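You operate a simulated robot arm through the tools that you are given. There is no shell and no other tool. Be economical: measure what you need, move in short steps, check, and stop when the job is done.

You are at the controls of a simulated robot arm. One attempt, no reset.

JOB
Soap the sponge, scrub the green plate clean and lay it on the dish rack.
Fine: on its lower shelf; press the sponge on the soap tray, and leave it there afterwards; other plates stay.

Only the result counts: the job must be done as asked and must still hold three seconds after the hand-in. Knocking over, shifting, dropping, spilling or breaking anything else fails it.

ROBOT AND FRAMES
A 7-joint arm with a two-finger parallel gripper, fixed in place. Base frame: the origin is at the foot of the arm, x ahead of it, y to its left, z up. Units: m, degrees, N and s.
Its first joint turns from -66.0 to 66.0 degrees. Payload 1.57 kg.
The tool frame sits at the grasp point between the pads (the TCP): z along the fingers, y along the line on which they close. The tips reach 0.03 m beyond it. The gripper opens to 0.11 m. The fingers are 0.024 m wide and 0.012 m thick; the gripper's body (0.048 by 0.112 m) begins 0.078 m behind the TCP.
Orientation is that of the tool frame in the base frame, as a unit quaternion [w, x, y, z]. With the fingers straight down and closing along the base's y, the tool's x points along the base's -x, its y along +y and its z along -z.

CONTROLS
- The arm moves only by the tool drive_tool. Its argument "rows" is a list of rows, each an object of numbers (a shift or turn left out is 0, a gripper value left out holds the last): "tx", "ty", "tz": the shift along the tool's x, y, z in units of 400 mm (1.0 is 400 mm); "wx", "wy", "wz": the turn, a rotation vector about the tool's x, y, z in units of 90 degrees (1.0 is 90 degrees); "fingers": the gripper command, from -1 (fully open) to 1 (shut), values between in proportion. In form: [{"tx": .., "ty": .., "tz": .., "wx": .., "wy": .., "wz": .., "fingers": ..}, ...]. A call has 1 to 8 rows; each row is the pose to reach, as a shift and turn from the pose commanded when the call began, along the tool's axes at that moment. A call with a number of a shift or a turn outside -1 to 1 is refused whole. Each row takes 0.2 s and may step no farther than 0.05 m and 8.6 degrees from the row before; otherwise, or with a gripper value out of range, the whole call is refused. Where a pose cannot be reached the arm comes as near as it can. A force on the tool above 40 N (or 10 N above the force at the start of the call, whichever is more), or a blocked arm, ends the call early, and 0.2 s more pass. Each finger travels about 0.108 m/s and halts on what it meets, pressing with about 40 N; the grip force reading is that of the motor and also rises with nothing between the fingers. The clock runs only during rows and for 0.2 s after the last one: add rows that repeat a pose to give the fingers time. The reply holds the time, the measured pose of the TCP, the force on the tool along the base axes, the opening and the grip force, in the units named above and with some noise, and new pictures: "pictures" is both (left out), scene, wrist or none.
- Cameras (640 x 400 px; columns grow to the right, rows downward): "scene" is fixed at [0.1803, -0.4146, 1.3923]; the picture's right is [0.54, -0.84, 0.00], its down [-0.56, -0.36, -0.74] and it looks along [0.63, 0.40, -0.67] (base axes); focal length 299 px, centre (320, 200). "wrist" rides on the gripper at [0.07, 0.016, -0.141] in the tool frame; the picture's right is [-0.23, 0.97, 0.00], its down [-0.85, -0.20, -0.48] and it looks along [-0.47, -0.11, 0.88] (tool axes); focal length 222 px, centre (320, 200). There is no depth. A picture from a camera that has moved, and an enlarged one, comes with that camera's place and axes in the base frame and with its lens.
- enlarge(camera, box): a new picture of the part [left, top, right, bottom] of that camera's present view, enlarged. The clock stands still meanwhile.
- sign_off(): hands the job in; it is judged then, once.

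Go step by step. Nothing tells you positions but the pictures and the camera data: compare them with the known pose of the tool, close in by small moves and look again before you grip or let go. The budget is 120 turns and 200 pictures, counting those below and the enlarged ones. Unless the task says otherwise, let go and move clear before handing in, and close with one line.

The tools are called after "Request:" as a command line: name --argument value ..., lists and objects as JSON in quotes. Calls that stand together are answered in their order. drive_tool: Moves the arm, as the interface text tells. Its arguments: {"type":"object","properties":{"rows":{"type":"array","items":{"type":"object","properties":{"tx":{"type":"number"},"ty":{"type":"number"},"tz":{"type":"number"},"wx":{"type":"number"},"wy":{"type":"number"},"wz":{"type":"number"},"fingers":{"type":"number"}}}},"pictures":{"type":"string","enum":["both","scene","wrist","none"]}},"required":["rows"]} The other tools are called the same way: enlarge (camera, box) takes an enlarged picture of a part of a camera's view; sign_off () hands the job in.

At the start:

```text
time: 0.0
tcp_pos: [0.4781, -0.0121, 1.1628]
tool_rot: [0.0, -0.001, 1.0, 0.0]
force: [-0.9, -0.3, -0.5]
gripper_width: 0.1101
finger_force: 0.0
```

scene: 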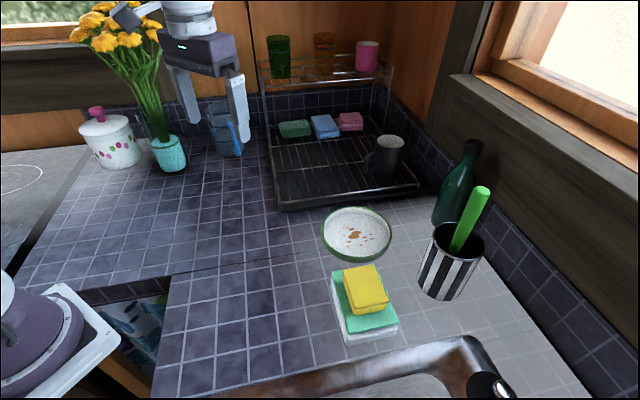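
wrist: 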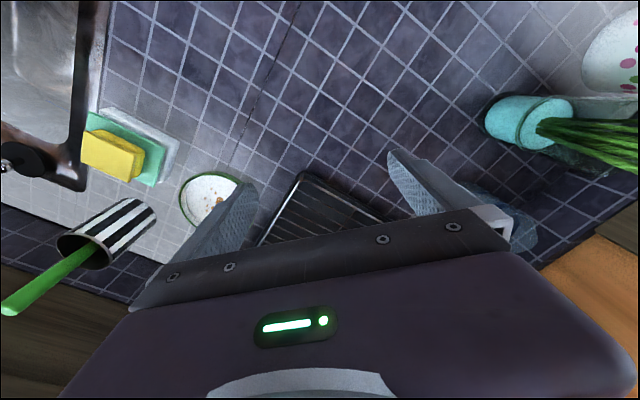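

I see the green-rimmed plate with a brown stain, a yellow item on a green item on a white tray, and the rack behind. First triangulation puts the counter near z≈0.9; I'll enlarge a few parts before moving.

Request:
enlarge --camera "scene" --box '[300, 190, 460, 350]'

Request:
enlarge --camera "scene" --box '[240, 20, 440, 220]'

Request:
enlarge --camera "wrist" --box '[40, 80, 280, 280]'

```text
2.50 times, centred on (380, 270) of scene
camera zoom: at [0.1803, -0.4146, 1.3923], right [0.54, -0.84, 0.0], down [-0.56, -0.36, -0.74], along [0.63, 0.4, -0.67], focal length 748 px, centre (170, 25)
```

zoom: 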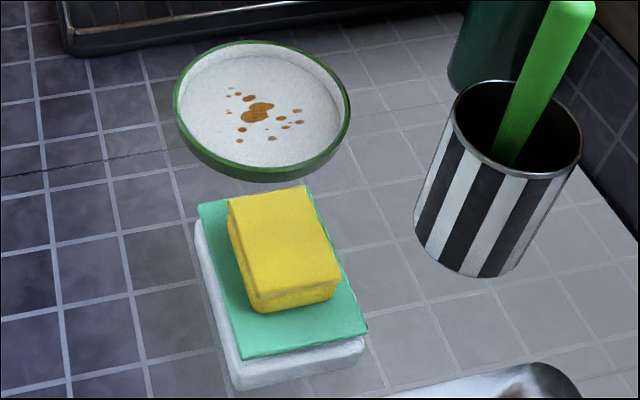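

```text
2.00 times, centred on (340, 120) of scene
camera zoom: at [0.1803, -0.4146, 1.3923], right [0.54, -0.84, 0.0], down [-0.56, -0.36, -0.74], along [0.63, 0.4, -0.67], focal length 598 px, centre (280, 360)
```

zoom: 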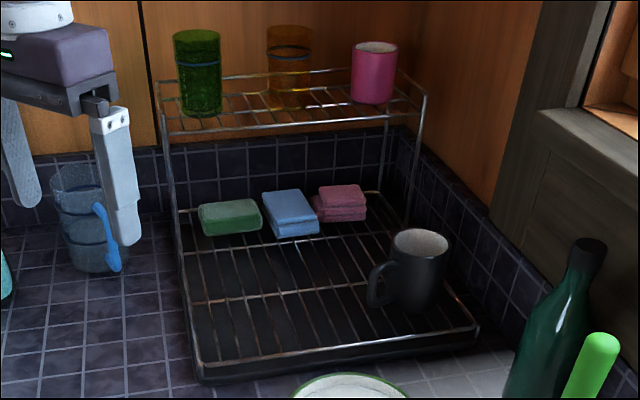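

```text
2.00 times, centred on (160, 180) of wrist
camera zoom: at [0.4091, 0.0052, 1.3034], right [0.23, 0.97, 0.0], down [0.85, -0.2, 0.48], along [0.47, -0.11, -0.88], focal length 444 px, centre (640, 240)
```

zoom: 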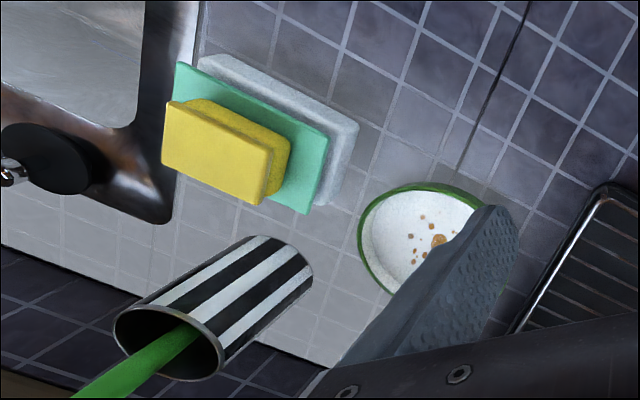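

The yellow sponge (~0.054 x 0.071 m, top near z 0.974) sits on the soap tray at about (0.444, -0.332), turned 45 degrees. I move above it, turned to close along it, and look.

Request:
drive_tool --rows '[{"tx": 0.012, "ty": -0.114, "wz": 0.073, "fingers": -1}, {"tx": 0.024, "ty": -0.229, "wz": 0.146}, {"tx": 0.036, "ty": -0.343, "wz": 0.219}, {"tx": 0.049, "ty": -0.457, "wz": 0.292}, {"tx": 0.061, "ty": -0.571, "wz": 0.365}, {"tx": 0.073, "ty": -0.686, "wz": 0.438}, {"tx": 0.085, "ty": -0.8, "wz": 0.511}, {"tx": 0.085, "ty": -0.8, "wz": 0.511}]'

```text
time: 1.8
tcp_pos: [0.4433, -0.3326, 1.1627]
tool_rot: [0.0, 0.392, 0.92, 0.001]
force: [1.2, 0.4, 0.0]
gripper_width: 0.1098
finger_force: 0.1
camera wrist: at [0.4071, -0.2702, 1.3036], right [0.86, 0.51, 0.0], down [0.45, -0.75, 0.48], along [0.25, -0.41, -0.88], focal length 222 px, centre (320, 200)
```

scene: 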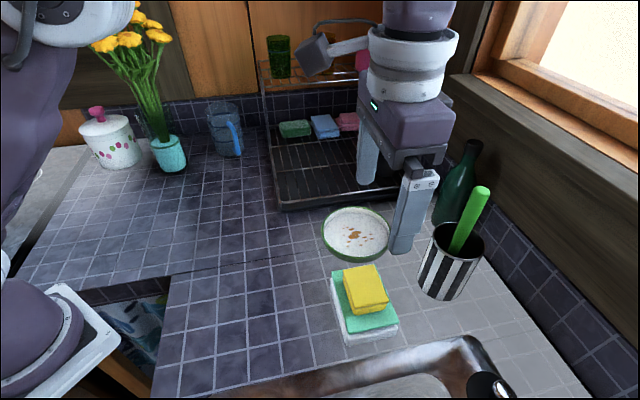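
wrist: 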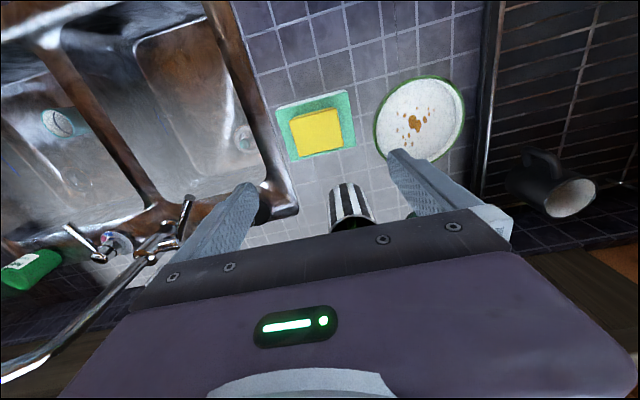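

The sponge estimate (0.442, -0.332) agrees from this view. I zoom for edges and the neighbours.

Request:
enlarge --camera "wrist" --box '[250, 60, 490, 260]'

```text
2.00 times, centred on (370, 160) of wrist
camera zoom: at [0.4071, -0.2702, 1.3036], right [0.86, 0.51, 0.0], down [0.45, -0.75, 0.48], along [0.25, -0.41, -0.88], focal length 444 px, centre (220, 280)
```

zoom: 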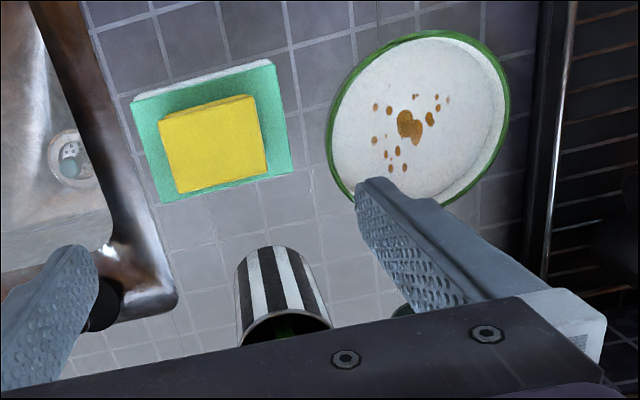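

Sponge confirmed. Descending to just above grip height with fingers open.

Request:
drive_tool --rows '[{"tz": 0.1}, {"tz": 0.2}, {"tz": 0.3}, {"tz": 0.38}, {"tz": 0.38}]'

```text
time: 3.0
tcp_pos: [0.4448, -0.3308, 1.01]
tool_rot: [0.0, 0.39, 0.921, 0.001]
force: [-0.1, 1.3, 0.1]
gripper_width: 0.1099
finger_force: 0.1
camera wrist: at [0.4083, -0.2693, 1.1509], right [0.86, 0.51, 0.0], down [0.45, -0.75, 0.48], along [0.25, -0.41, -0.88], focal length 222 px, centre (320, 200)
```

scene: 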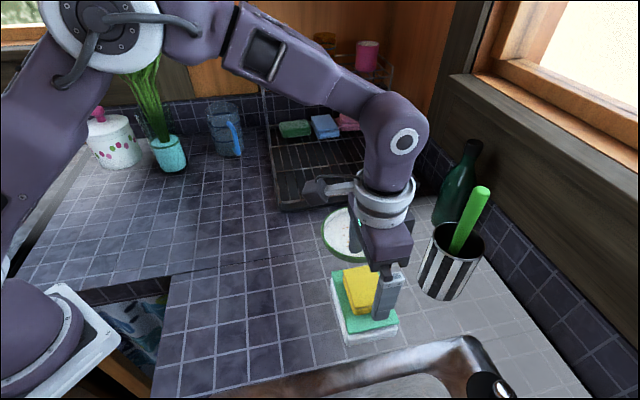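
wrist: 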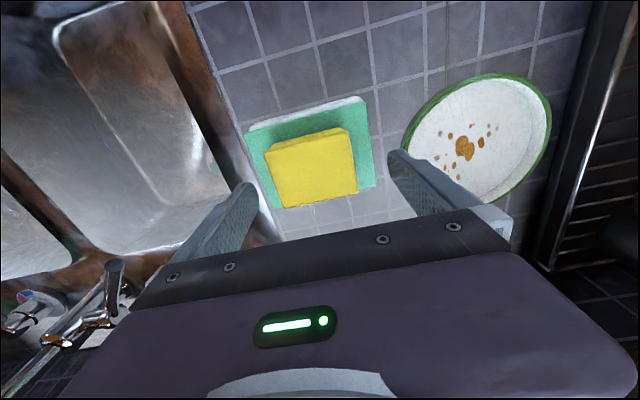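

Aligned within 5 mm. A small correction and the last descent.

Request:
drive_tool --rows '[{"tx": 0.01, "ty": -0.01, "tz": 0.03}, {"tx": 0.01, "ty": -0.01, "tz": 0.055}, {"tx": 0.01, "ty": -0.01, "tz": 0.055}]'

Request:
enlarge --camera "scene" --box '[310, 220, 430, 350]'

```text
time: 3.8
tcp_pos: [0.4381, -0.3313, 0.9883]
tool_rot: [0.0, 0.39, 0.921, -0.001]
force: [-0.8, 0.3, 0.4]
gripper_width: 0.1102
finger_force: 0.0
camera wrist: at [0.4021, -0.2693, 1.1289], right [0.86, 0.51, 0.0], down [0.45, -0.75, 0.48], along [0.25, -0.41, -0.88], focal length 222 px, centre (320, 200)
```

scene: 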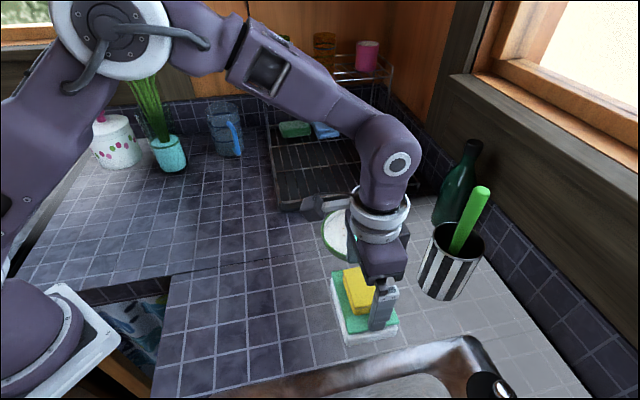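
wrist: 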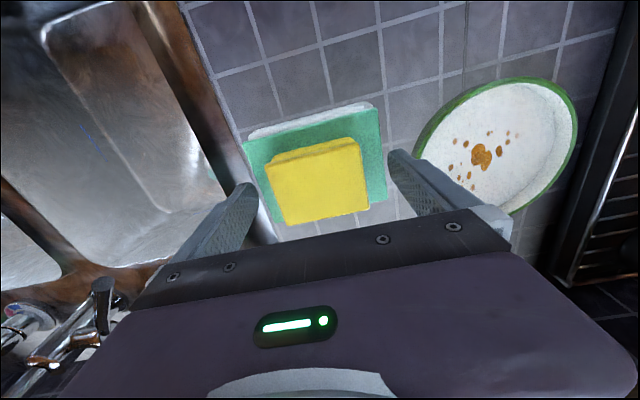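

```text
3.08 times, centred on (370, 285) of scene
camera zoom: at [0.1803, -0.4146, 1.3923], right [0.54, -0.84, 0.0], down [-0.56, -0.36, -0.74], along [0.63, 0.4, -0.67], focal length 921 px, centre (166, -62)
```

zoom: 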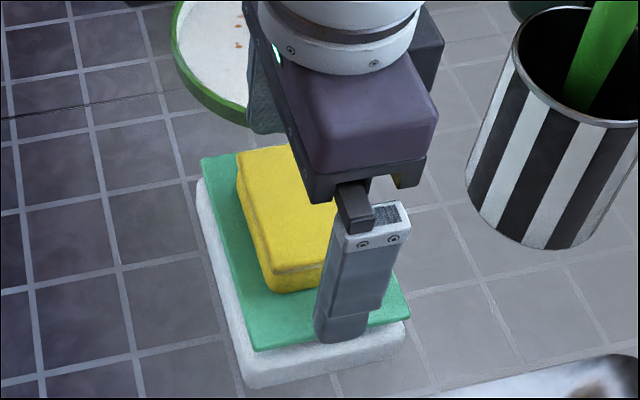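

The tips are about 1 cm below the sponge top and clear of the slab. Down 4 mm and close.

Request:
drive_tool --rows '[{"tz": 0.01}, {"tz": 0.01, "fingers": 1}, {"tz": 0.01}, {"tz": 0.01}, {"tz": 0.01}]'

```text
time: 5.0
tcp_pos: [0.4388, -0.3315, 0.9835]
tool_rot: [0.0, 0.391, 0.92, 0.0]
force: [0.6, 0.1, -0.4]
gripper_width: 0.0683
finger_force: 40.0
camera wrist: at [0.4021, -0.2692, 1.1249], right [0.86, 0.51, 0.0], down [0.45, -0.75, 0.48], along [0.25, -0.41, -0.88], focal length 222 px, centre (320, 200)
```

scene: 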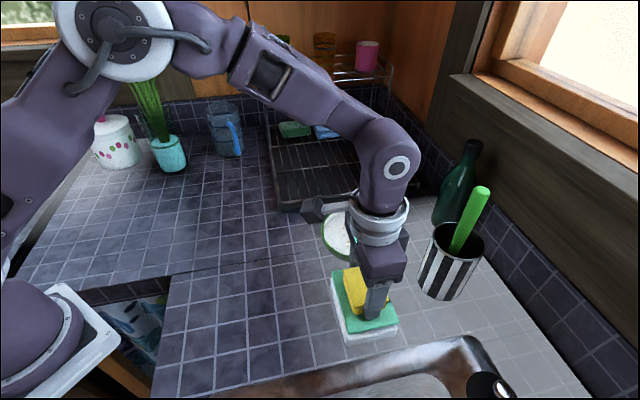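
wrist: 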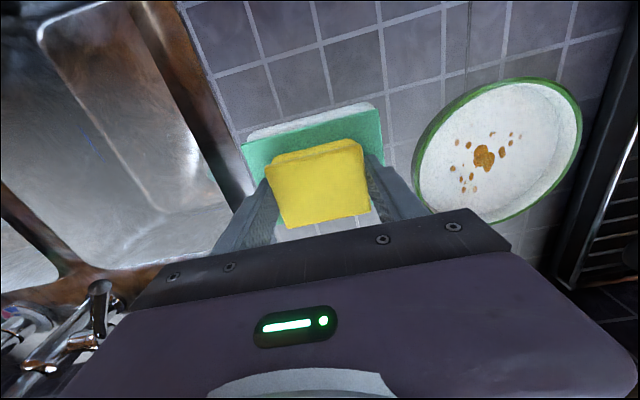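

Sponge gripped at 0.068 m. Pressing it gently onto the soap and watching the force.

Request:
drive_tool --rows '[{"tz": 0.005}, {"tz": 0.01}, {"tz": 0.01}]' --pictures "none"

```text
time: 5.8
tcp_pos: [0.4395, -0.3315, 0.9802]
tool_rot: [0.001, 0.391, 0.92, 0.001]
force: [-0.3, 0.0, 1.3]
gripper_width: 0.0685
finger_force: 40.0
```

Request:
drive_tool --rows '[{"tz": 0.008}, {"tz": 0.016}, {"tz": 0.016}]' --pictures "none"

```text
time: 6.6
tcp_pos: [0.4391, -0.3315, 0.9746]
tool_rot: [0.0, 0.391, 0.92, 0.0]
force: [1.0, -1.5, 2.1]
gripper_width: 0.0684
finger_force: 40.2
```

Little force yet, though we have gone 9 mm down. I look closely before pressing more.

Request:
enlarge --camera "scene" --box '[310, 220, 430, 350]'

Request:
enlarge --camera "wrist" --box '[220, 90, 420, 250]'

```text
3.08 times, centred on (370, 285) of scene
camera zoom: at [0.1803, -0.4146, 1.3923], right [0.54, -0.84, 0.0], down [-0.56, -0.36, -0.74], along [0.63, 0.4, -0.67], focal length 921 px, centre (166, -62)
```

zoom: 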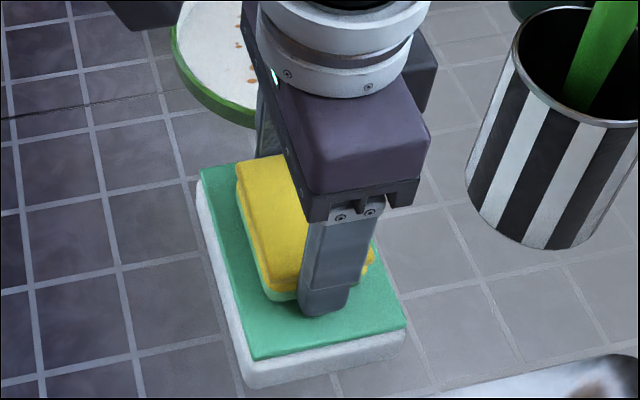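

```text
2.50 times, centred on (320, 170) of wrist
camera zoom: at [0.4021, -0.2692, 1.1146], right [0.86, 0.51, 0.0], down [0.45, -0.75, 0.48], along [0.25, -0.41, -0.88], focal length 555 px, centre (320, 275)
```

zoom: 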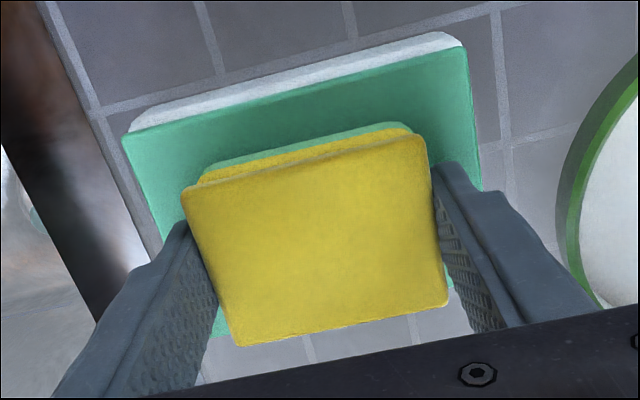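

The sponge is compressing and its lower edge is taking on soap colour. A bit more pressure, hold, then lift slightly to look.

Request:
drive_tool --rows '[{"tz": 0.008}, {"tz": 0.008}, {"tz": 0.008}, {"tz": 0.008}]' --pictures "none"

Request:
drive_tool --rows '[{"tz": -0.06}, {"tz": -0.15}, {"tz": -0.25}, {"tz": -0.25}]'

Request:
enlarge --camera "scene" --box '[310, 190, 430, 350]'

```text
time: 7.6
tcp_pos: [0.4385, -0.3312, 0.9728]
tool_rot: [0.002, 0.39, 0.921, 0.0]
force: [0.5, 0.6, 31.3]
gripper_width: 0.0686
finger_force: 40.7
```

```text
time: 8.6
tcp_pos: [0.4382, -0.3311, 1.0716]
tool_rot: [0.0, 0.391, 0.92, -0.001]
force: [-0.3, -0.8, -0.2]
gripper_width: 0.0685
finger_force: 40.4
camera wrist: at [0.4018, -0.2692, 1.2118], right [0.86, 0.51, 0.0], down [0.45, -0.75, 0.48], along [0.25, -0.41, -0.88], focal length 222 px, centre (320, 200)
```

scene: 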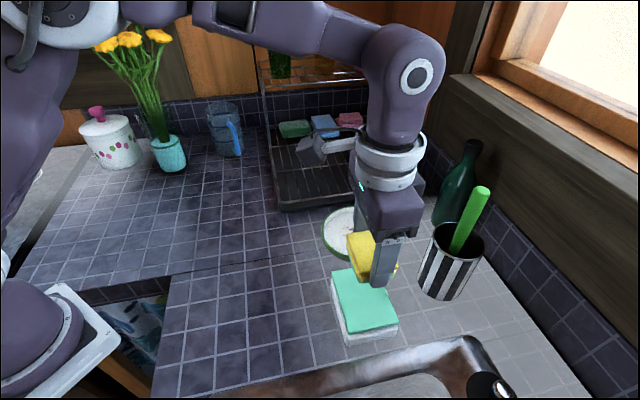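
wrist: 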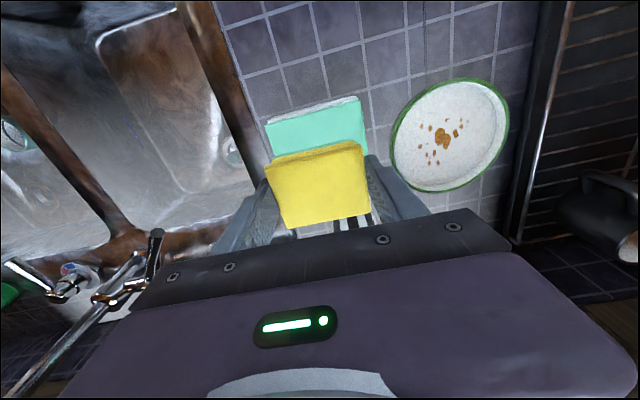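

```text
2.50 times, centred on (370, 270) of scene
camera zoom: at [0.1803, -0.4146, 1.3923], right [0.54, -0.84, 0.0], down [-0.56, -0.36, -0.74], along [0.63, 0.4, -0.67], focal length 748 px, centre (195, 25)
```

zoom: 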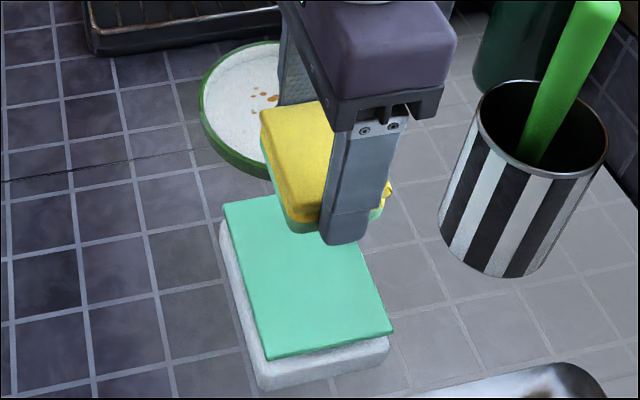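

The sponge base is now soaped and it still protrudes below the tips. Plate centre is about (0.578, -0.240); I move above it to check.

Request:
drive_tool --rows '[{"tx": -0.019, "ty": 0.102}, {"tx": -0.039, "ty": 0.205}, {"tx": -0.058, "ty": 0.307}, {"tx": -0.0775, "ty": 0.409}, {"tx": -0.0775, "ty": 0.409}]'

Request:
enlarge --camera "wrist" --box '[200, 60, 440, 240]'

```text
time: 9.8
tcp_pos: [0.5779, -0.2402, 1.0702]
tool_rot: [0.0, 0.391, 0.921, 0.0]
force: [0.8, 0.1, 0.6]
gripper_width: 0.0683
finger_force: 39.4
camera wrist: at [0.5423, -0.178, 1.2111], right [0.86, 0.51, 0.0], down [0.45, -0.75, 0.48], along [0.25, -0.41, -0.88], focal length 222 px, centre (320, 200)
```

scene: 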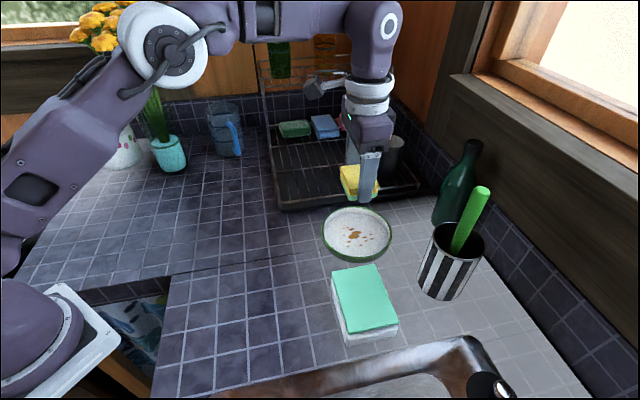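
wrist: 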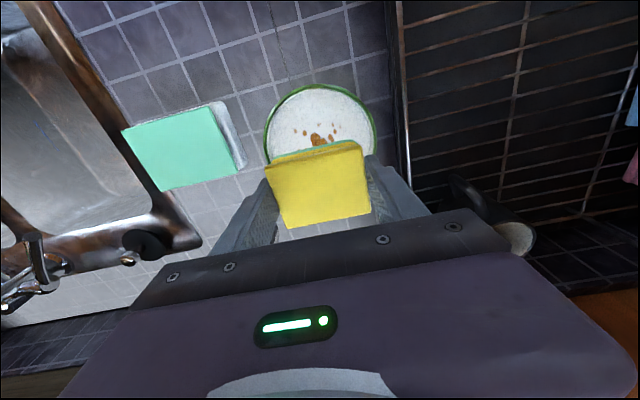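

```text
2.22 times, centred on (320, 150) of wrist
camera zoom: at [0.5423, -0.178, 1.2111], right [0.86, 0.51, 0.0], down [0.45, -0.75, 0.48], along [0.25, -0.41, -0.88], focal length 494 px, centre (320, 311)
```

zoom: 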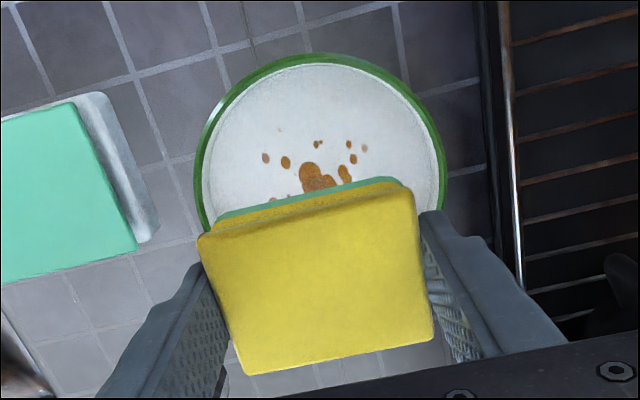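

Rim at z≈0.915, centre (0.578, -0.237); the tool is right above it. I descend toward the plate floor.

Request:
drive_tool --rows '[{"tz": 0.1}, {"tz": 0.2}, {"tz": 0.285}, {"tz": 0.285}]'

Request:
enlarge --camera "scene" --box '[290, 170, 430, 290]'

```text
time: 10.8
tcp_pos: [0.5785, -0.2395, 0.9565]
tool_rot: [0.001, 0.391, 0.92, 0.001]
force: [-0.3, -0.5, -0.6]
gripper_width: 0.0688
finger_force: 39.6
camera wrist: at [0.5421, -0.178, 1.0971], right [0.86, 0.51, 0.0], down [0.45, -0.75, 0.48], along [0.25, -0.41, -0.88], focal length 222 px, centre (320, 200)
```

scene: 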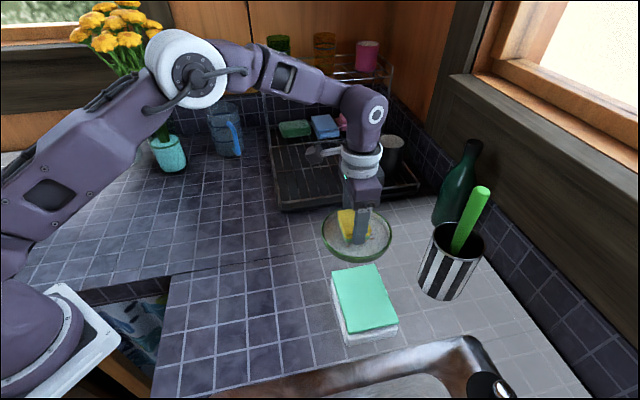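
wrist: 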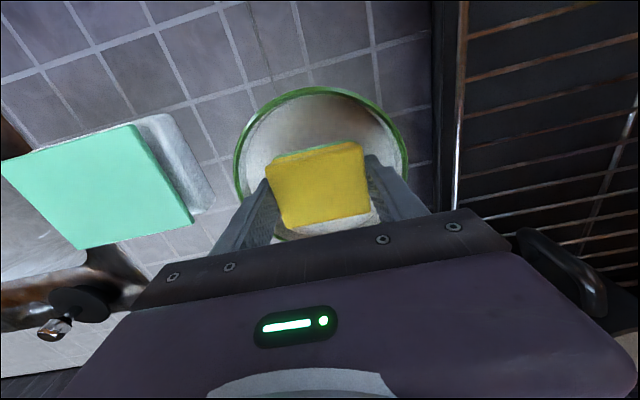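

```text
3.33 times, centred on (360, 230) of scene
camera zoom: at [0.1803, -0.4146, 1.3923], right [0.54, -0.84, 0.0], down [-0.56, -0.36, -0.74], along [0.63, 0.4, -0.67], focal length 998 px, centre (187, 100)
```

zoom: 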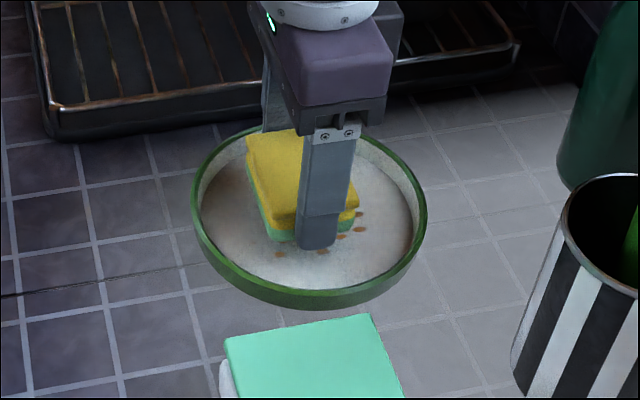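

Well centred in the plate, with the sponge still a little above the floor. Lowering in small steps to feel contact.

Request:
drive_tool --rows '[{"tz": 0.01}, {"tz": 0.02}, {"tz": 0.02}]' --pictures "none"

Request:
drive_tool --rows '[{"tz": 0.008}, {"tz": 0.015}, {"tz": 0.015}]' --pictures "none"

Request:
enlarge --camera "scene" --box '[290, 170, 430, 290]'

```text
time: 11.6
tcp_pos: [0.5787, -0.2407, 0.9498]
tool_rot: [0.0, 0.391, 0.921, 0.0]
force: [-0.4, -0.3, -1.0]
gripper_width: 0.0684
finger_force: 39.8
```

```text
time: 12.4
tcp_pos: [0.5782, -0.2404, 0.9429]
tool_rot: [0.0, 0.391, 0.92, 0.001]
force: [0.4, -0.7, 0.0]
gripper_width: 0.0683
finger_force: 39.7
```

```text
3.33 times, centred on (360, 230) of scene
camera zoom: at [0.1803, -0.4146, 1.3923], right [0.54, -0.84, 0.0], down [-0.56, -0.36, -0.74], along [0.63, 0.4, -0.67], focal length 998 px, centre (187, 100)
```

zoom: 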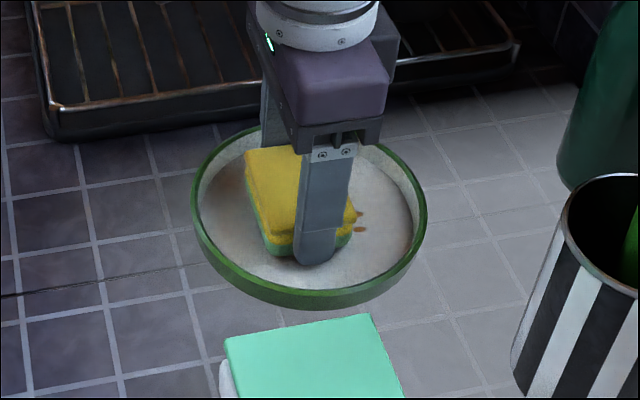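

Request:
drive_tool --rows '[{"tz": 0.005}, {"tz": 0.01}, {"tz": 0.01}]' --pictures "none"

Request:
drive_tool --rows '[{"tz": 0.004}, {"tz": 0.008}, {"tz": 0.008}]' --pictures "none"

Request:
enlarge --camera "scene" --box '[290, 170, 430, 290]'

```text
time: 13.2
tcp_pos: [0.5779, -0.2396, 0.9424]
tool_rot: [0.003, 0.391, 0.92, 0.0]
force: [-3.4, 5.0, 37.8]
gripper_width: 0.0683
finger_force: 39.9
```

```text
time: 13.6
tcp_pos: [0.5789, -0.2403, 0.9424]
tool_rot: [0.004, 0.391, 0.92, 0.0]
force: [-0.8, 0.5, 8.3]
gripper_width: 0.0683
finger_force: 39.9
stopped in row 1: the force on the tool passed its limit (the readings are from after the stop); the commanded pose is now the measured one
```

```text
3.33 times, centred on (360, 230) of scene
camera zoom: at [0.1801, -0.4146, 1.3923], right [0.54, -0.84, 0.0], down [-0.56, -0.36, -0.74], along [0.63, 0.4, -0.67], focal length 998 px, centre (187, 100)
```

zoom: 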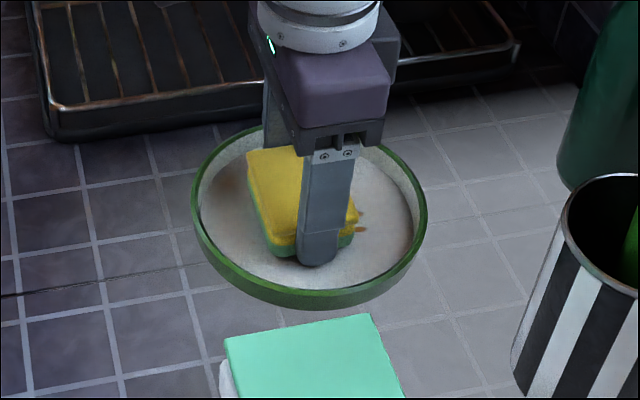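

The fingertips touch the floor at TCP z≈0.9425, so the sponge is compressed there. I rise 2.5 mm and scrub back and forth.

Request:
drive_tool --rows '[{"tz": -0.006}, {"tx": -0.025, "tz": -0.006}, {"tx": -0.05, "tz": -0.006}, {"tx": -0.025, "tz": -0.006}, {"tx": 0.025, "tz": -0.006}, {"tx": 0.05, "tz": -0.006}, {"tx": 0.025, "tz": -0.006}, {"tx": 0, "tz": -0.006}]'

Request:
enlarge --camera "scene" --box '[290, 170, 430, 290]'

```text
time: 15.4
tcp_pos: [0.5788, -0.2403, 0.9433]
tool_rot: [0.002, 0.391, 0.92, 0.0]
force: [-0.4, -0.3, 0.0]
gripper_width: 0.0684
finger_force: 39.8
camera wrist: at [0.5423, -0.1782, 1.0839], right [0.86, 0.51, 0.0], down [0.45, -0.75, 0.48], along [0.25, -0.41, -0.88], focal length 222 px, centre (320, 200)
```

scene: 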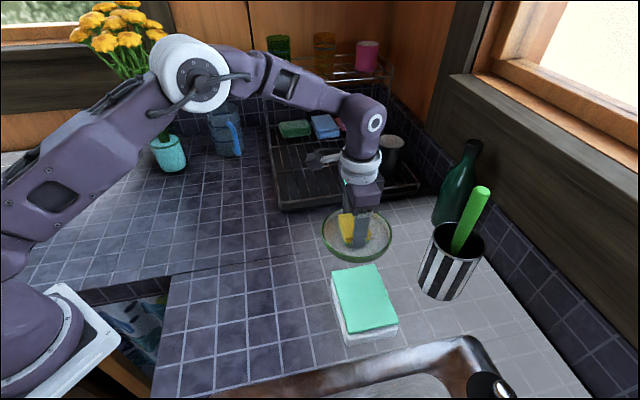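
wrist: 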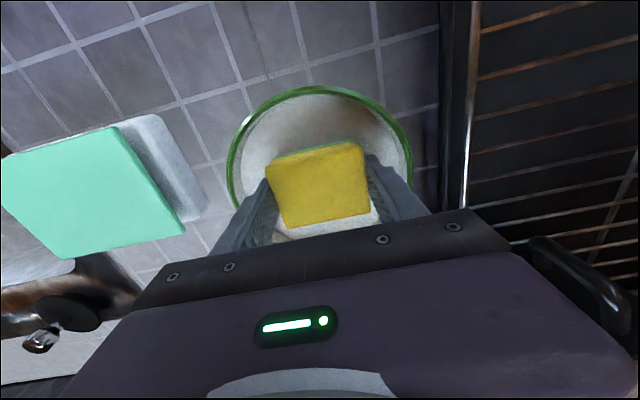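

```text
3.33 times, centred on (360, 230) of scene
camera zoom: at [0.1803, -0.4146, 1.3923], right [0.54, -0.84, 0.0], down [-0.56, -0.36, -0.74], along [0.63, 0.4, -0.67], focal length 998 px, centre (187, 100)
```

zoom: 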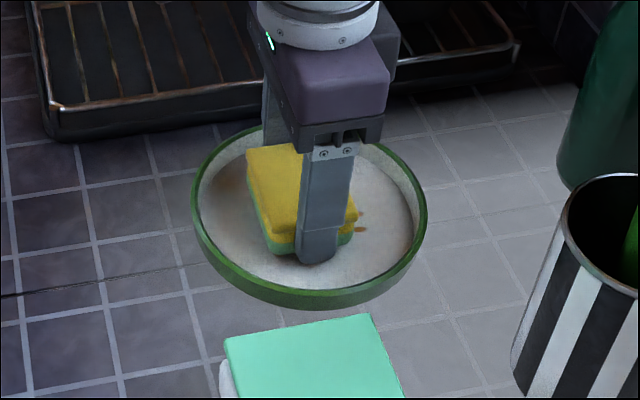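

The stain is untouched and the zoom suggests the sponge slid up flush with the fingertips, so it isn't pressing. I release it on the plate floor, rise 11 mm and re-grip so it protrudes.

Request:
drive_tool --rows '[{"fingers": -0.4}, {"fingers": -0.4}, {"fingers": -0.4}, {"tz": -0.014}, {"tz": -0.028}, {"tz": -0.028}]'

Request:
enlarge --camera "scene" --box '[290, 170, 430, 290]'

Request:
enlarge --camera "wrist" --box '[220, 80, 420, 240]'

```text
time: 16.8
tcp_pos: [0.5803, -0.2391, 0.9544]
tool_rot: [0.002, 0.391, 0.92, 0.0]
force: [0.7, -0.2, -0.6]
gripper_width: 0.0771
finger_force: 0.0
camera wrist: at [0.5425, -0.1782, 1.0951], right [0.86, 0.51, 0.0], down [0.45, -0.75, 0.48], along [0.25, -0.41, -0.88], focal length 222 px, centre (320, 200)
```

scene: 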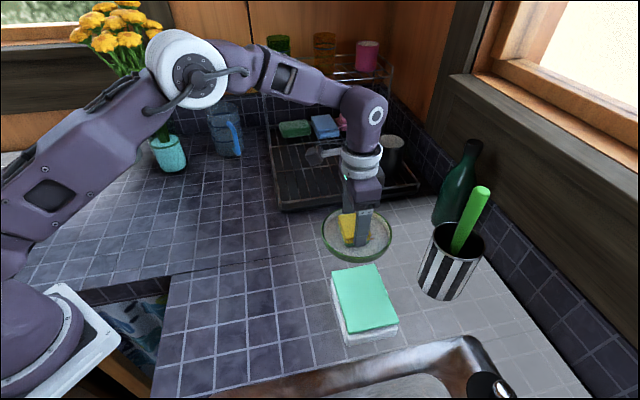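
wrist: 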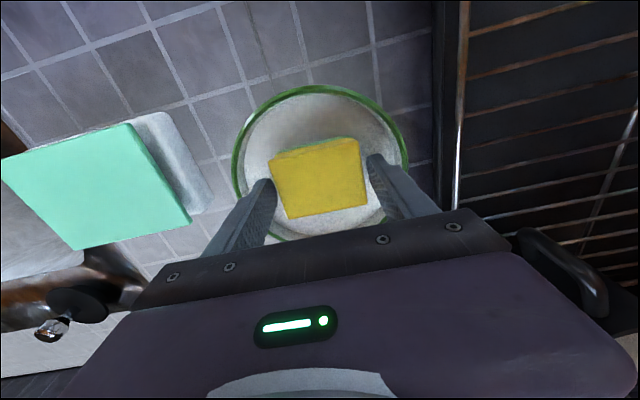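

```text
3.33 times, centred on (360, 230) of scene
camera zoom: at [0.1803, -0.4146, 1.3923], right [0.54, -0.84, 0.0], down [-0.56, -0.36, -0.74], along [0.63, 0.4, -0.67], focal length 998 px, centre (187, 100)
```

zoom: 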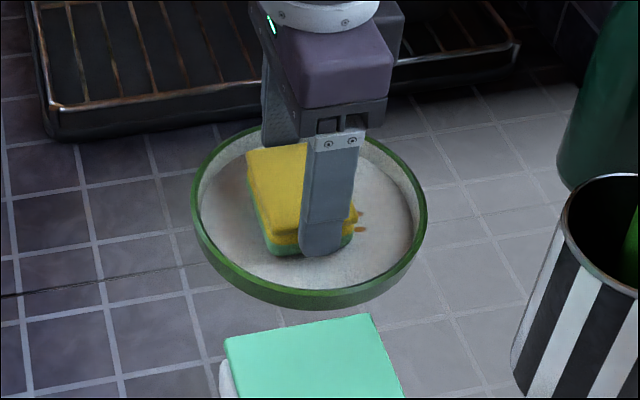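

```text
2.50 times, centred on (320, 160) of wrist
camera zoom: at [0.5425, -0.1782, 1.0951], right [0.86, 0.51, 0.0], down [0.45, -0.75, 0.48], along [0.25, -0.41, -0.88], focal length 555 px, centre (320, 300)
```

zoom: 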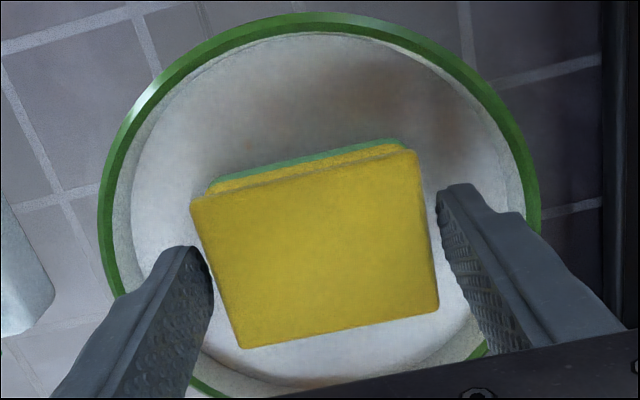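

The sponge rests on the plate floor with the tips raised about 1 cm. Closing, then scrubbing with light downward pressure.

Request:
drive_tool --rows '[{"fingers": 1}, {"fingers": 1}, {"fingers": 1}, {"tz": 0.006}, {"tz": 0.01}]' --pictures "none"

Request:
drive_tool --rows '[{"tx": -0.025}, {"tx": -0.055}, {"tx": -0.025}, {"tx": 0.0}, {"tx": 0.025}, {"tx": 0.05}, {"tx": 0.025}, {"tx": 0}]'

Request:
enlarge --camera "scene" --box '[290, 170, 430, 290]'

```text
time: 18.0
tcp_pos: [0.5791, -0.2409, 0.9545]
tool_rot: [0.004, 0.39, 0.921, 0.0]
force: [-3.2, 1.9, 10.2]
gripper_width: 0.0685
finger_force: 39.8
stopped in row 5: the force on the tool passed its limit (the readings are from after the stop); the commanded pose is now the measured one
```

```text
time: 19.8
tcp_pos: [0.5797, -0.2404, 0.9548]
tool_rot: [0.004, 0.39, 0.921, 0.0]
force: [-9.5, 9.6, 27.4]
gripper_width: 0.0681
finger_force: 40.2
camera wrist: at [0.5416, -0.1775, 1.0943], right [0.86, 0.51, 0.0], down [0.45, -0.75, 0.48], along [0.25, -0.41, -0.88], focal length 222 px, centre (320, 200)
```

scene: 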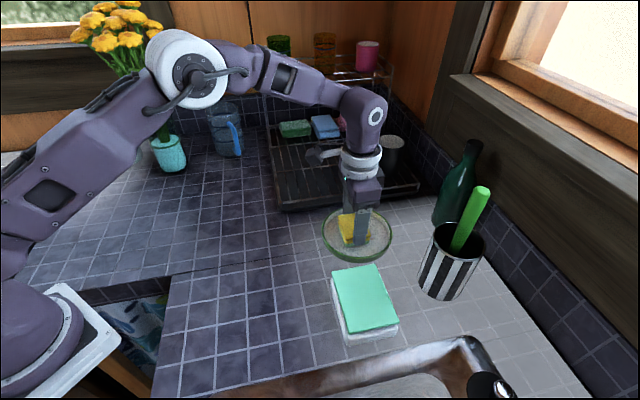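
wrist: 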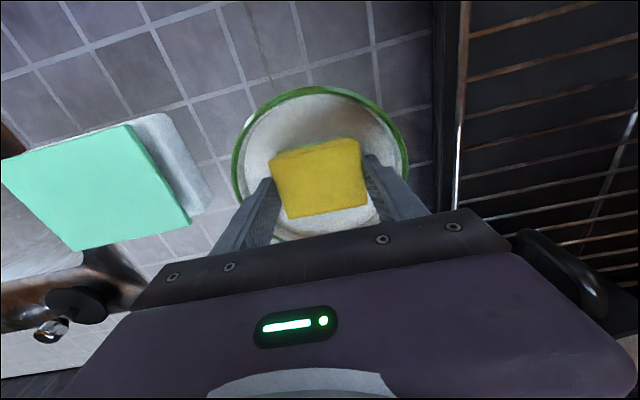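

```text
3.33 times, centred on (360, 230) of scene
camera zoom: at [0.1796, -0.4142, 1.3925], right [0.54, -0.84, 0.0], down [-0.56, -0.36, -0.74], along [0.63, 0.4, -0.67], focal length 998 px, centre (187, 100)
```

zoom: 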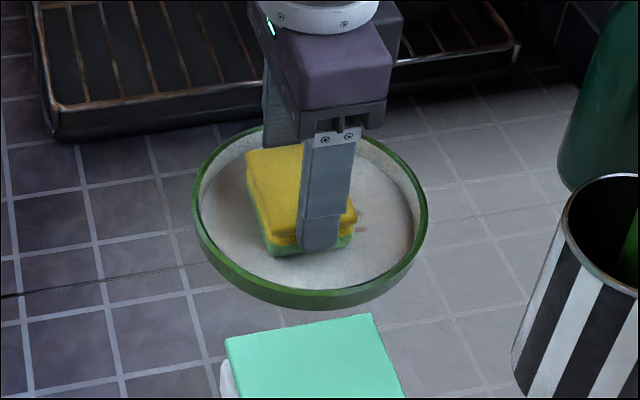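

It works now: real contact force, and the visible spots are fading. More strokes in both directions.

Request:
drive_tool --rows '[{"tx": -0.03, "ty": 0.02}, {"tx": -0.055, "ty": 0}, {"tx": -0.03, "ty": -0.02}, {"tx": 0.0, "ty": -0.025}, {"tx": 0.03, "ty": -0.02}, {"tx": 0.05}, {"tx": 0.03, "ty": 0.02}, {"tx": 0, "ty": 0.025}]' --pictures "none"

Request:
drive_tool --rows '[{"tx": -0.03, "ty": -0.005}, {"tx": -0.055, "ty": -0.025}, {"tx": -0.03, "ty": -0.045}, {"tx": 0.0, "ty": -0.05}, {"tx": 0.03, "ty": -0.045}, {"tx": 0.05, "ty": -0.025}, {"tx": 0.03, "ty": -0.005}, {"tx": 0, "ty": -0.025}]' --pictures "none"

Request:
enlarge --camera "scene" --box '[290, 170, 430, 290]'

```text
time: 21.6
tcp_pos: [0.5875, -0.2326, 0.9542]
tool_rot: [0.004, 0.389, 0.921, 0.001]
force: [-9.5, 9.3, 28.5]
gripper_width: 0.0686
finger_force: 40.5
```

```text
time: 23.4
tcp_pos: [0.582, -0.2379, 0.9539]
tool_rot: [0.005, 0.389, 0.921, 0.002]
force: [-0.3, 10.0, 22.2]
gripper_width: 0.0684
finger_force: 40.0
```

```text
3.33 times, centred on (360, 230) of scene
camera zoom: at [0.1799, -0.4141, 1.3925], right [0.54, -0.84, 0.0], down [-0.56, -0.36, -0.74], along [0.63, 0.4, -0.67], focal length 998 px, centre (187, 100)
```

zoom: 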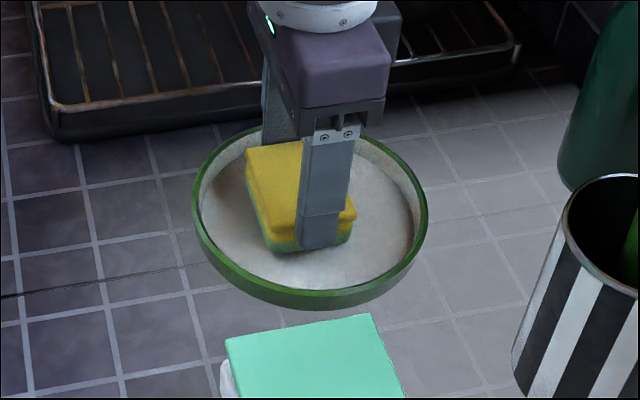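

The visible spots are gone. I lift to inspect the whole plate floor.

Request:
drive_tool --rows '[{"tz": -0.1}, {"tz": -0.2}, {"tz": -0.3}, {"tz": -0.3}]' --pictures "none"

Request:
enlarge --camera "scene" --box '[290, 150, 430, 290]'

Request:
enlarge --camera "wrist" --box '[240, 60, 420, 230]'

```text
time: 24.4
tcp_pos: [0.5807, -0.2406, 1.073]
tool_rot: [0.004, 0.391, 0.921, 0.0]
force: [0.0, 0.1, 0.0]
gripper_width: 0.0683
finger_force: 40.2
```

```text
2.86 times, centred on (360, 220) of scene
camera zoom: at [0.1803, -0.4146, 1.3923], right [0.54, -0.84, 0.0], down [-0.56, -0.36, -0.74], along [0.63, 0.4, -0.67], focal length 855 px, centre (206, 143)
```

zoom: 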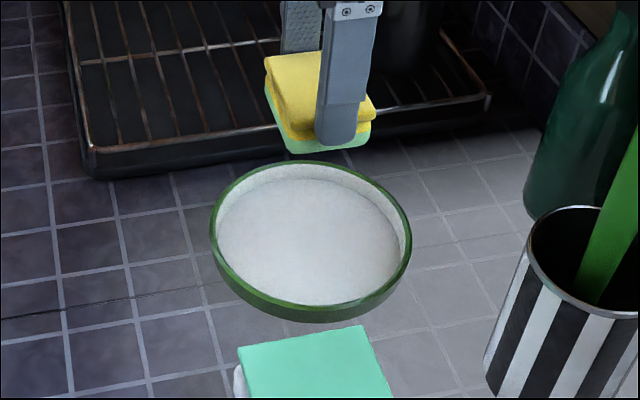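

```text
2.35 times, centred on (330, 145) of wrist
camera zoom: at [0.5426, -0.1779, 1.2138], right [0.86, 0.51, 0.0], down [0.45, -0.75, 0.49], along [0.25, -0.41, -0.87], focal length 523 px, centre (296, 329)
```

zoom: 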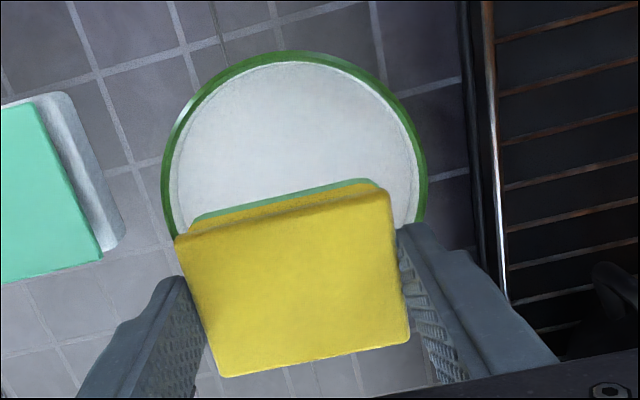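

The plate is clean. I take the sponge back over the soap tray.

Request:
drive_tool --rows '[{"tx": 0.021, "ty": -0.104}, {"tx": 0.042, "ty": -0.207}, {"tx": 0.063, "ty": -0.31}, {"tx": 0.0835, "ty": -0.414}, {"tx": 0.0835, "ty": -0.414, "tz": 0.1}, {"tx": 0.0835, "ty": -0.414, "tz": 0.19}, {"tx": 0.0835, "ty": -0.414, "tz": 0.19}]'

Request:
enlarge --camera "scene" --box '[310, 220, 430, 350]'

```text
time: 26.0
tcp_pos: [0.438, -0.3309, 0.9972]
tool_rot: [0.005, 0.39, 0.921, 0.0]
force: [-1.1, -0.2, 0.3]
gripper_width: 0.0684
finger_force: 40.1
camera wrist: at [0.4004, -0.2693, 1.1365], right [0.86, 0.51, 0.01], down [0.45, -0.75, 0.49], along [0.25, -0.41, -0.87], focal length 222 px, centre (320, 200)
```

scene: 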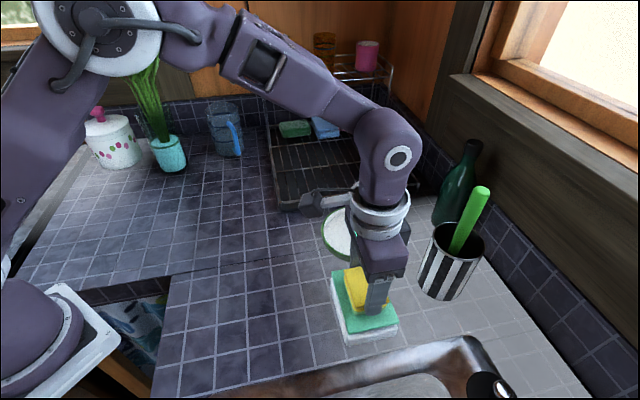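
wrist: 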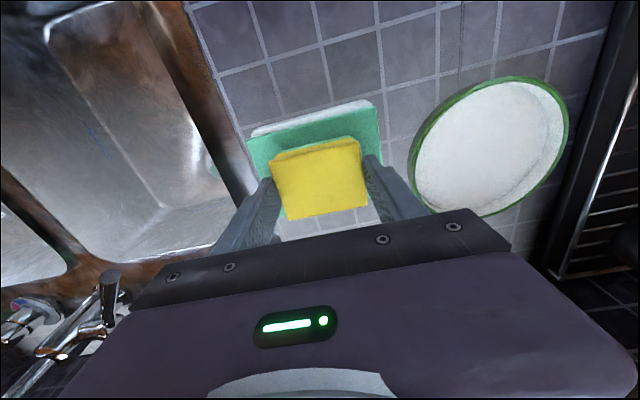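

```text
3.08 times, centred on (370, 285) of scene
camera zoom: at [0.1803, -0.4147, 1.3923], right [0.54, -0.84, 0.0], down [-0.56, -0.36, -0.74], along [0.63, 0.4, -0.67], focal length 921 px, centre (166, -62)
```

zoom: 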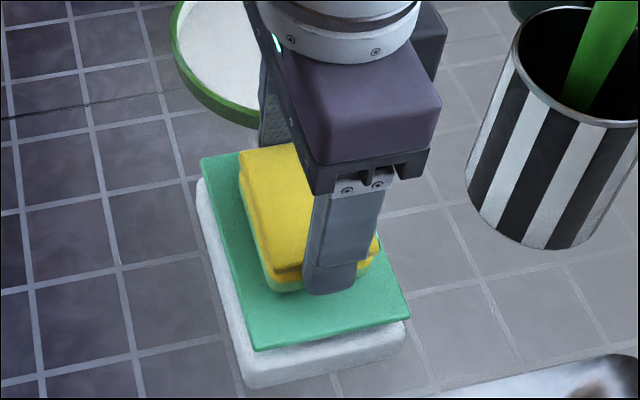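

Right above the slab. Lowering until light contact.

Request:
drive_tool --rows '[{"tz": 0.012}, {"tz": 0.022}, {"tz": 0.028}, {"tz": 0.028}]' --pictures "none"

Request:
drive_tool --rows '[{"tz": 0.004}, {"tz": 0.004}]' --pictures "none"

```text
time: 27.0
tcp_pos: [0.438, -0.3322, 0.9857]
tool_rot: [0.005, 0.389, 0.921, 0.0]
force: [1.1, -0.9, 3.0]
gripper_width: 0.0683
finger_force: 40.8
```

```text
time: 27.6
tcp_pos: [0.438, -0.333, 0.9859]
tool_rot: [0.006, 0.39, 0.921, -0.001]
force: [-0.7, 1.6, 14.6]
gripper_width: 0.0685
finger_force: 40.1
```

Contact is firm at z 0.986. I open and rise clear.

Request:
drive_tool --rows '[{"fingers": -1}, {"fingers": -1}, {"fingers": -1}, {"tz": -0.06}, {"tz": -0.16}, {"tz": -0.28}, {"tz": -0.4}, {"tz": -0.4}]'

Request:
enlarge --camera "scene" --box '[310, 190, 430, 350]'

```text
time: 29.4
tcp_pos: [0.4366, -0.332, 1.1447]
tool_rot: [0.005, 0.391, 0.92, 0.0]
force: [0.2, 0.4, 0.0]
gripper_width: 0.1098
finger_force: 0.1
camera wrist: at [0.3986, -0.269, 1.2844], right [0.86, 0.51, 0.0], down [0.45, -0.75, 0.49], along [0.25, -0.41, -0.87], focal length 222 px, centre (320, 200)
```

scene: 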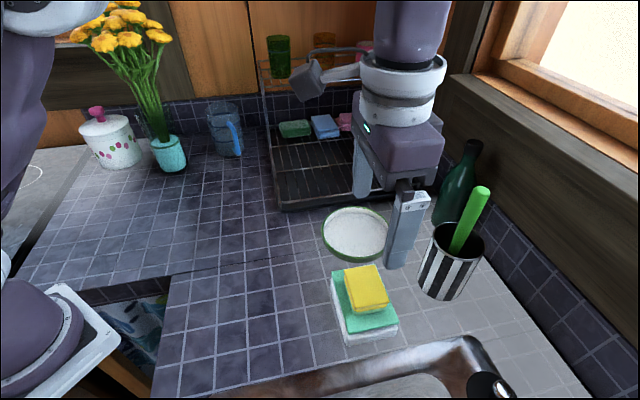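
wrist: 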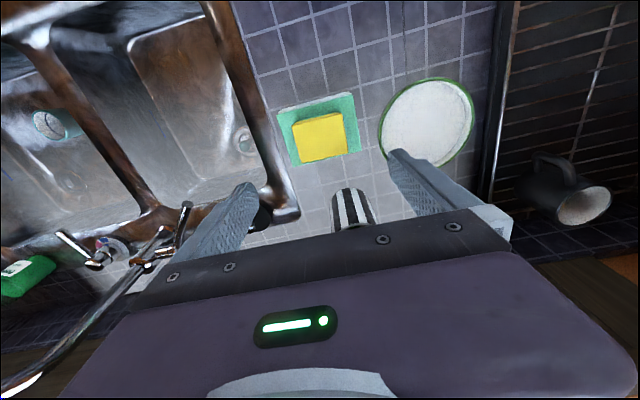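

```text
2.50 times, centred on (370, 270) of scene
camera zoom: at [0.1803, -0.4146, 1.3923], right [0.54, -0.84, 0.0], down [-0.56, -0.36, -0.74], along [0.63, 0.4, -0.67], focal length 748 px, centre (195, 25)
```

zoom: 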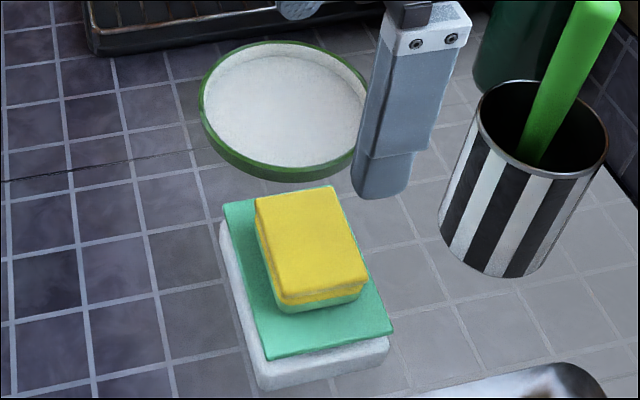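

Sponge is back on the tray with soap. For the plate I'll pinch its rim on the robot's side (direction 160° from its centre, point ≈(0.512, -0.213)); I turn the tool and hover there.

Request:
drive_tool --rows '[{"tx": 0.01, "ty": 0.043, "wz": 0.089, "fingers": 0.0}, {"tx": 0.021, "ty": 0.085, "wz": 0.178}, {"tx": 0.031, "ty": 0.128, "wz": 0.267}, {"tx": 0.041, "ty": 0.17, "wz": 0.356}, {"tx": 0.052, "ty": 0.213, "wz": 0.445}, {"tx": 0.062, "ty": 0.255, "wz": 0.533, "tz": 0.05}, {"tx": 0.072, "ty": 0.298, "wz": 0.622, "tz": 0.1}, {"tx": 0.0825, "ty": 0.3405, "wz": 0.711, "tz": 0.15}]'

Request:
enlarge --camera "wrist" --box '[200, 40, 440, 240]'

```text
time: 31.2
tcp_pos: [0.5123, -0.2123, 1.0843]
tool_rot: [0.003, 0.82, 0.573, 0.002]
force: [0.0, 0.5, -0.6]
gripper_width: 0.055
finger_force: 0.0
camera wrist: at [0.5503, -0.152, 1.2245], right [0.84, -0.55, 0.01], down [-0.49, -0.73, 0.48], along [-0.25, -0.4, -0.88], focal length 222 px, centre (320, 200)
```

scene: 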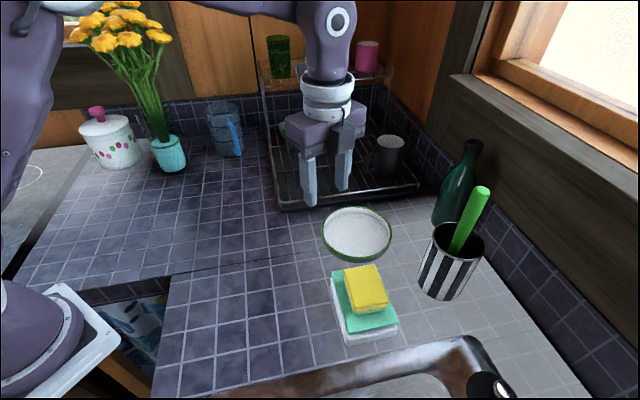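
wrist: 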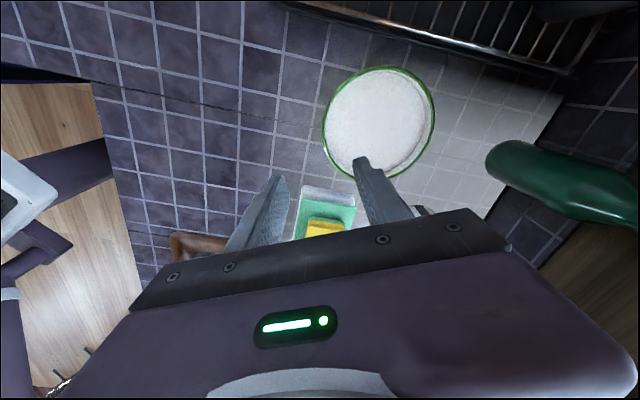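

```text
2.00 times, centred on (320, 140) of wrist
camera zoom: at [0.5503, -0.152, 1.2245], right [0.84, -0.55, 0.01], down [-0.49, -0.73, 0.48], along [-0.25, -0.4, -0.88], focal length 444 px, centre (320, 320)
```

zoom: 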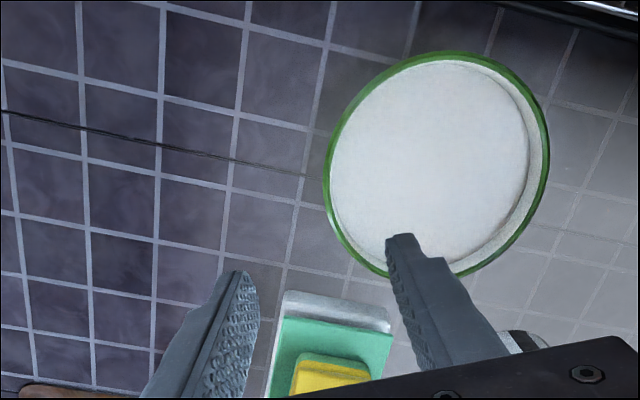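

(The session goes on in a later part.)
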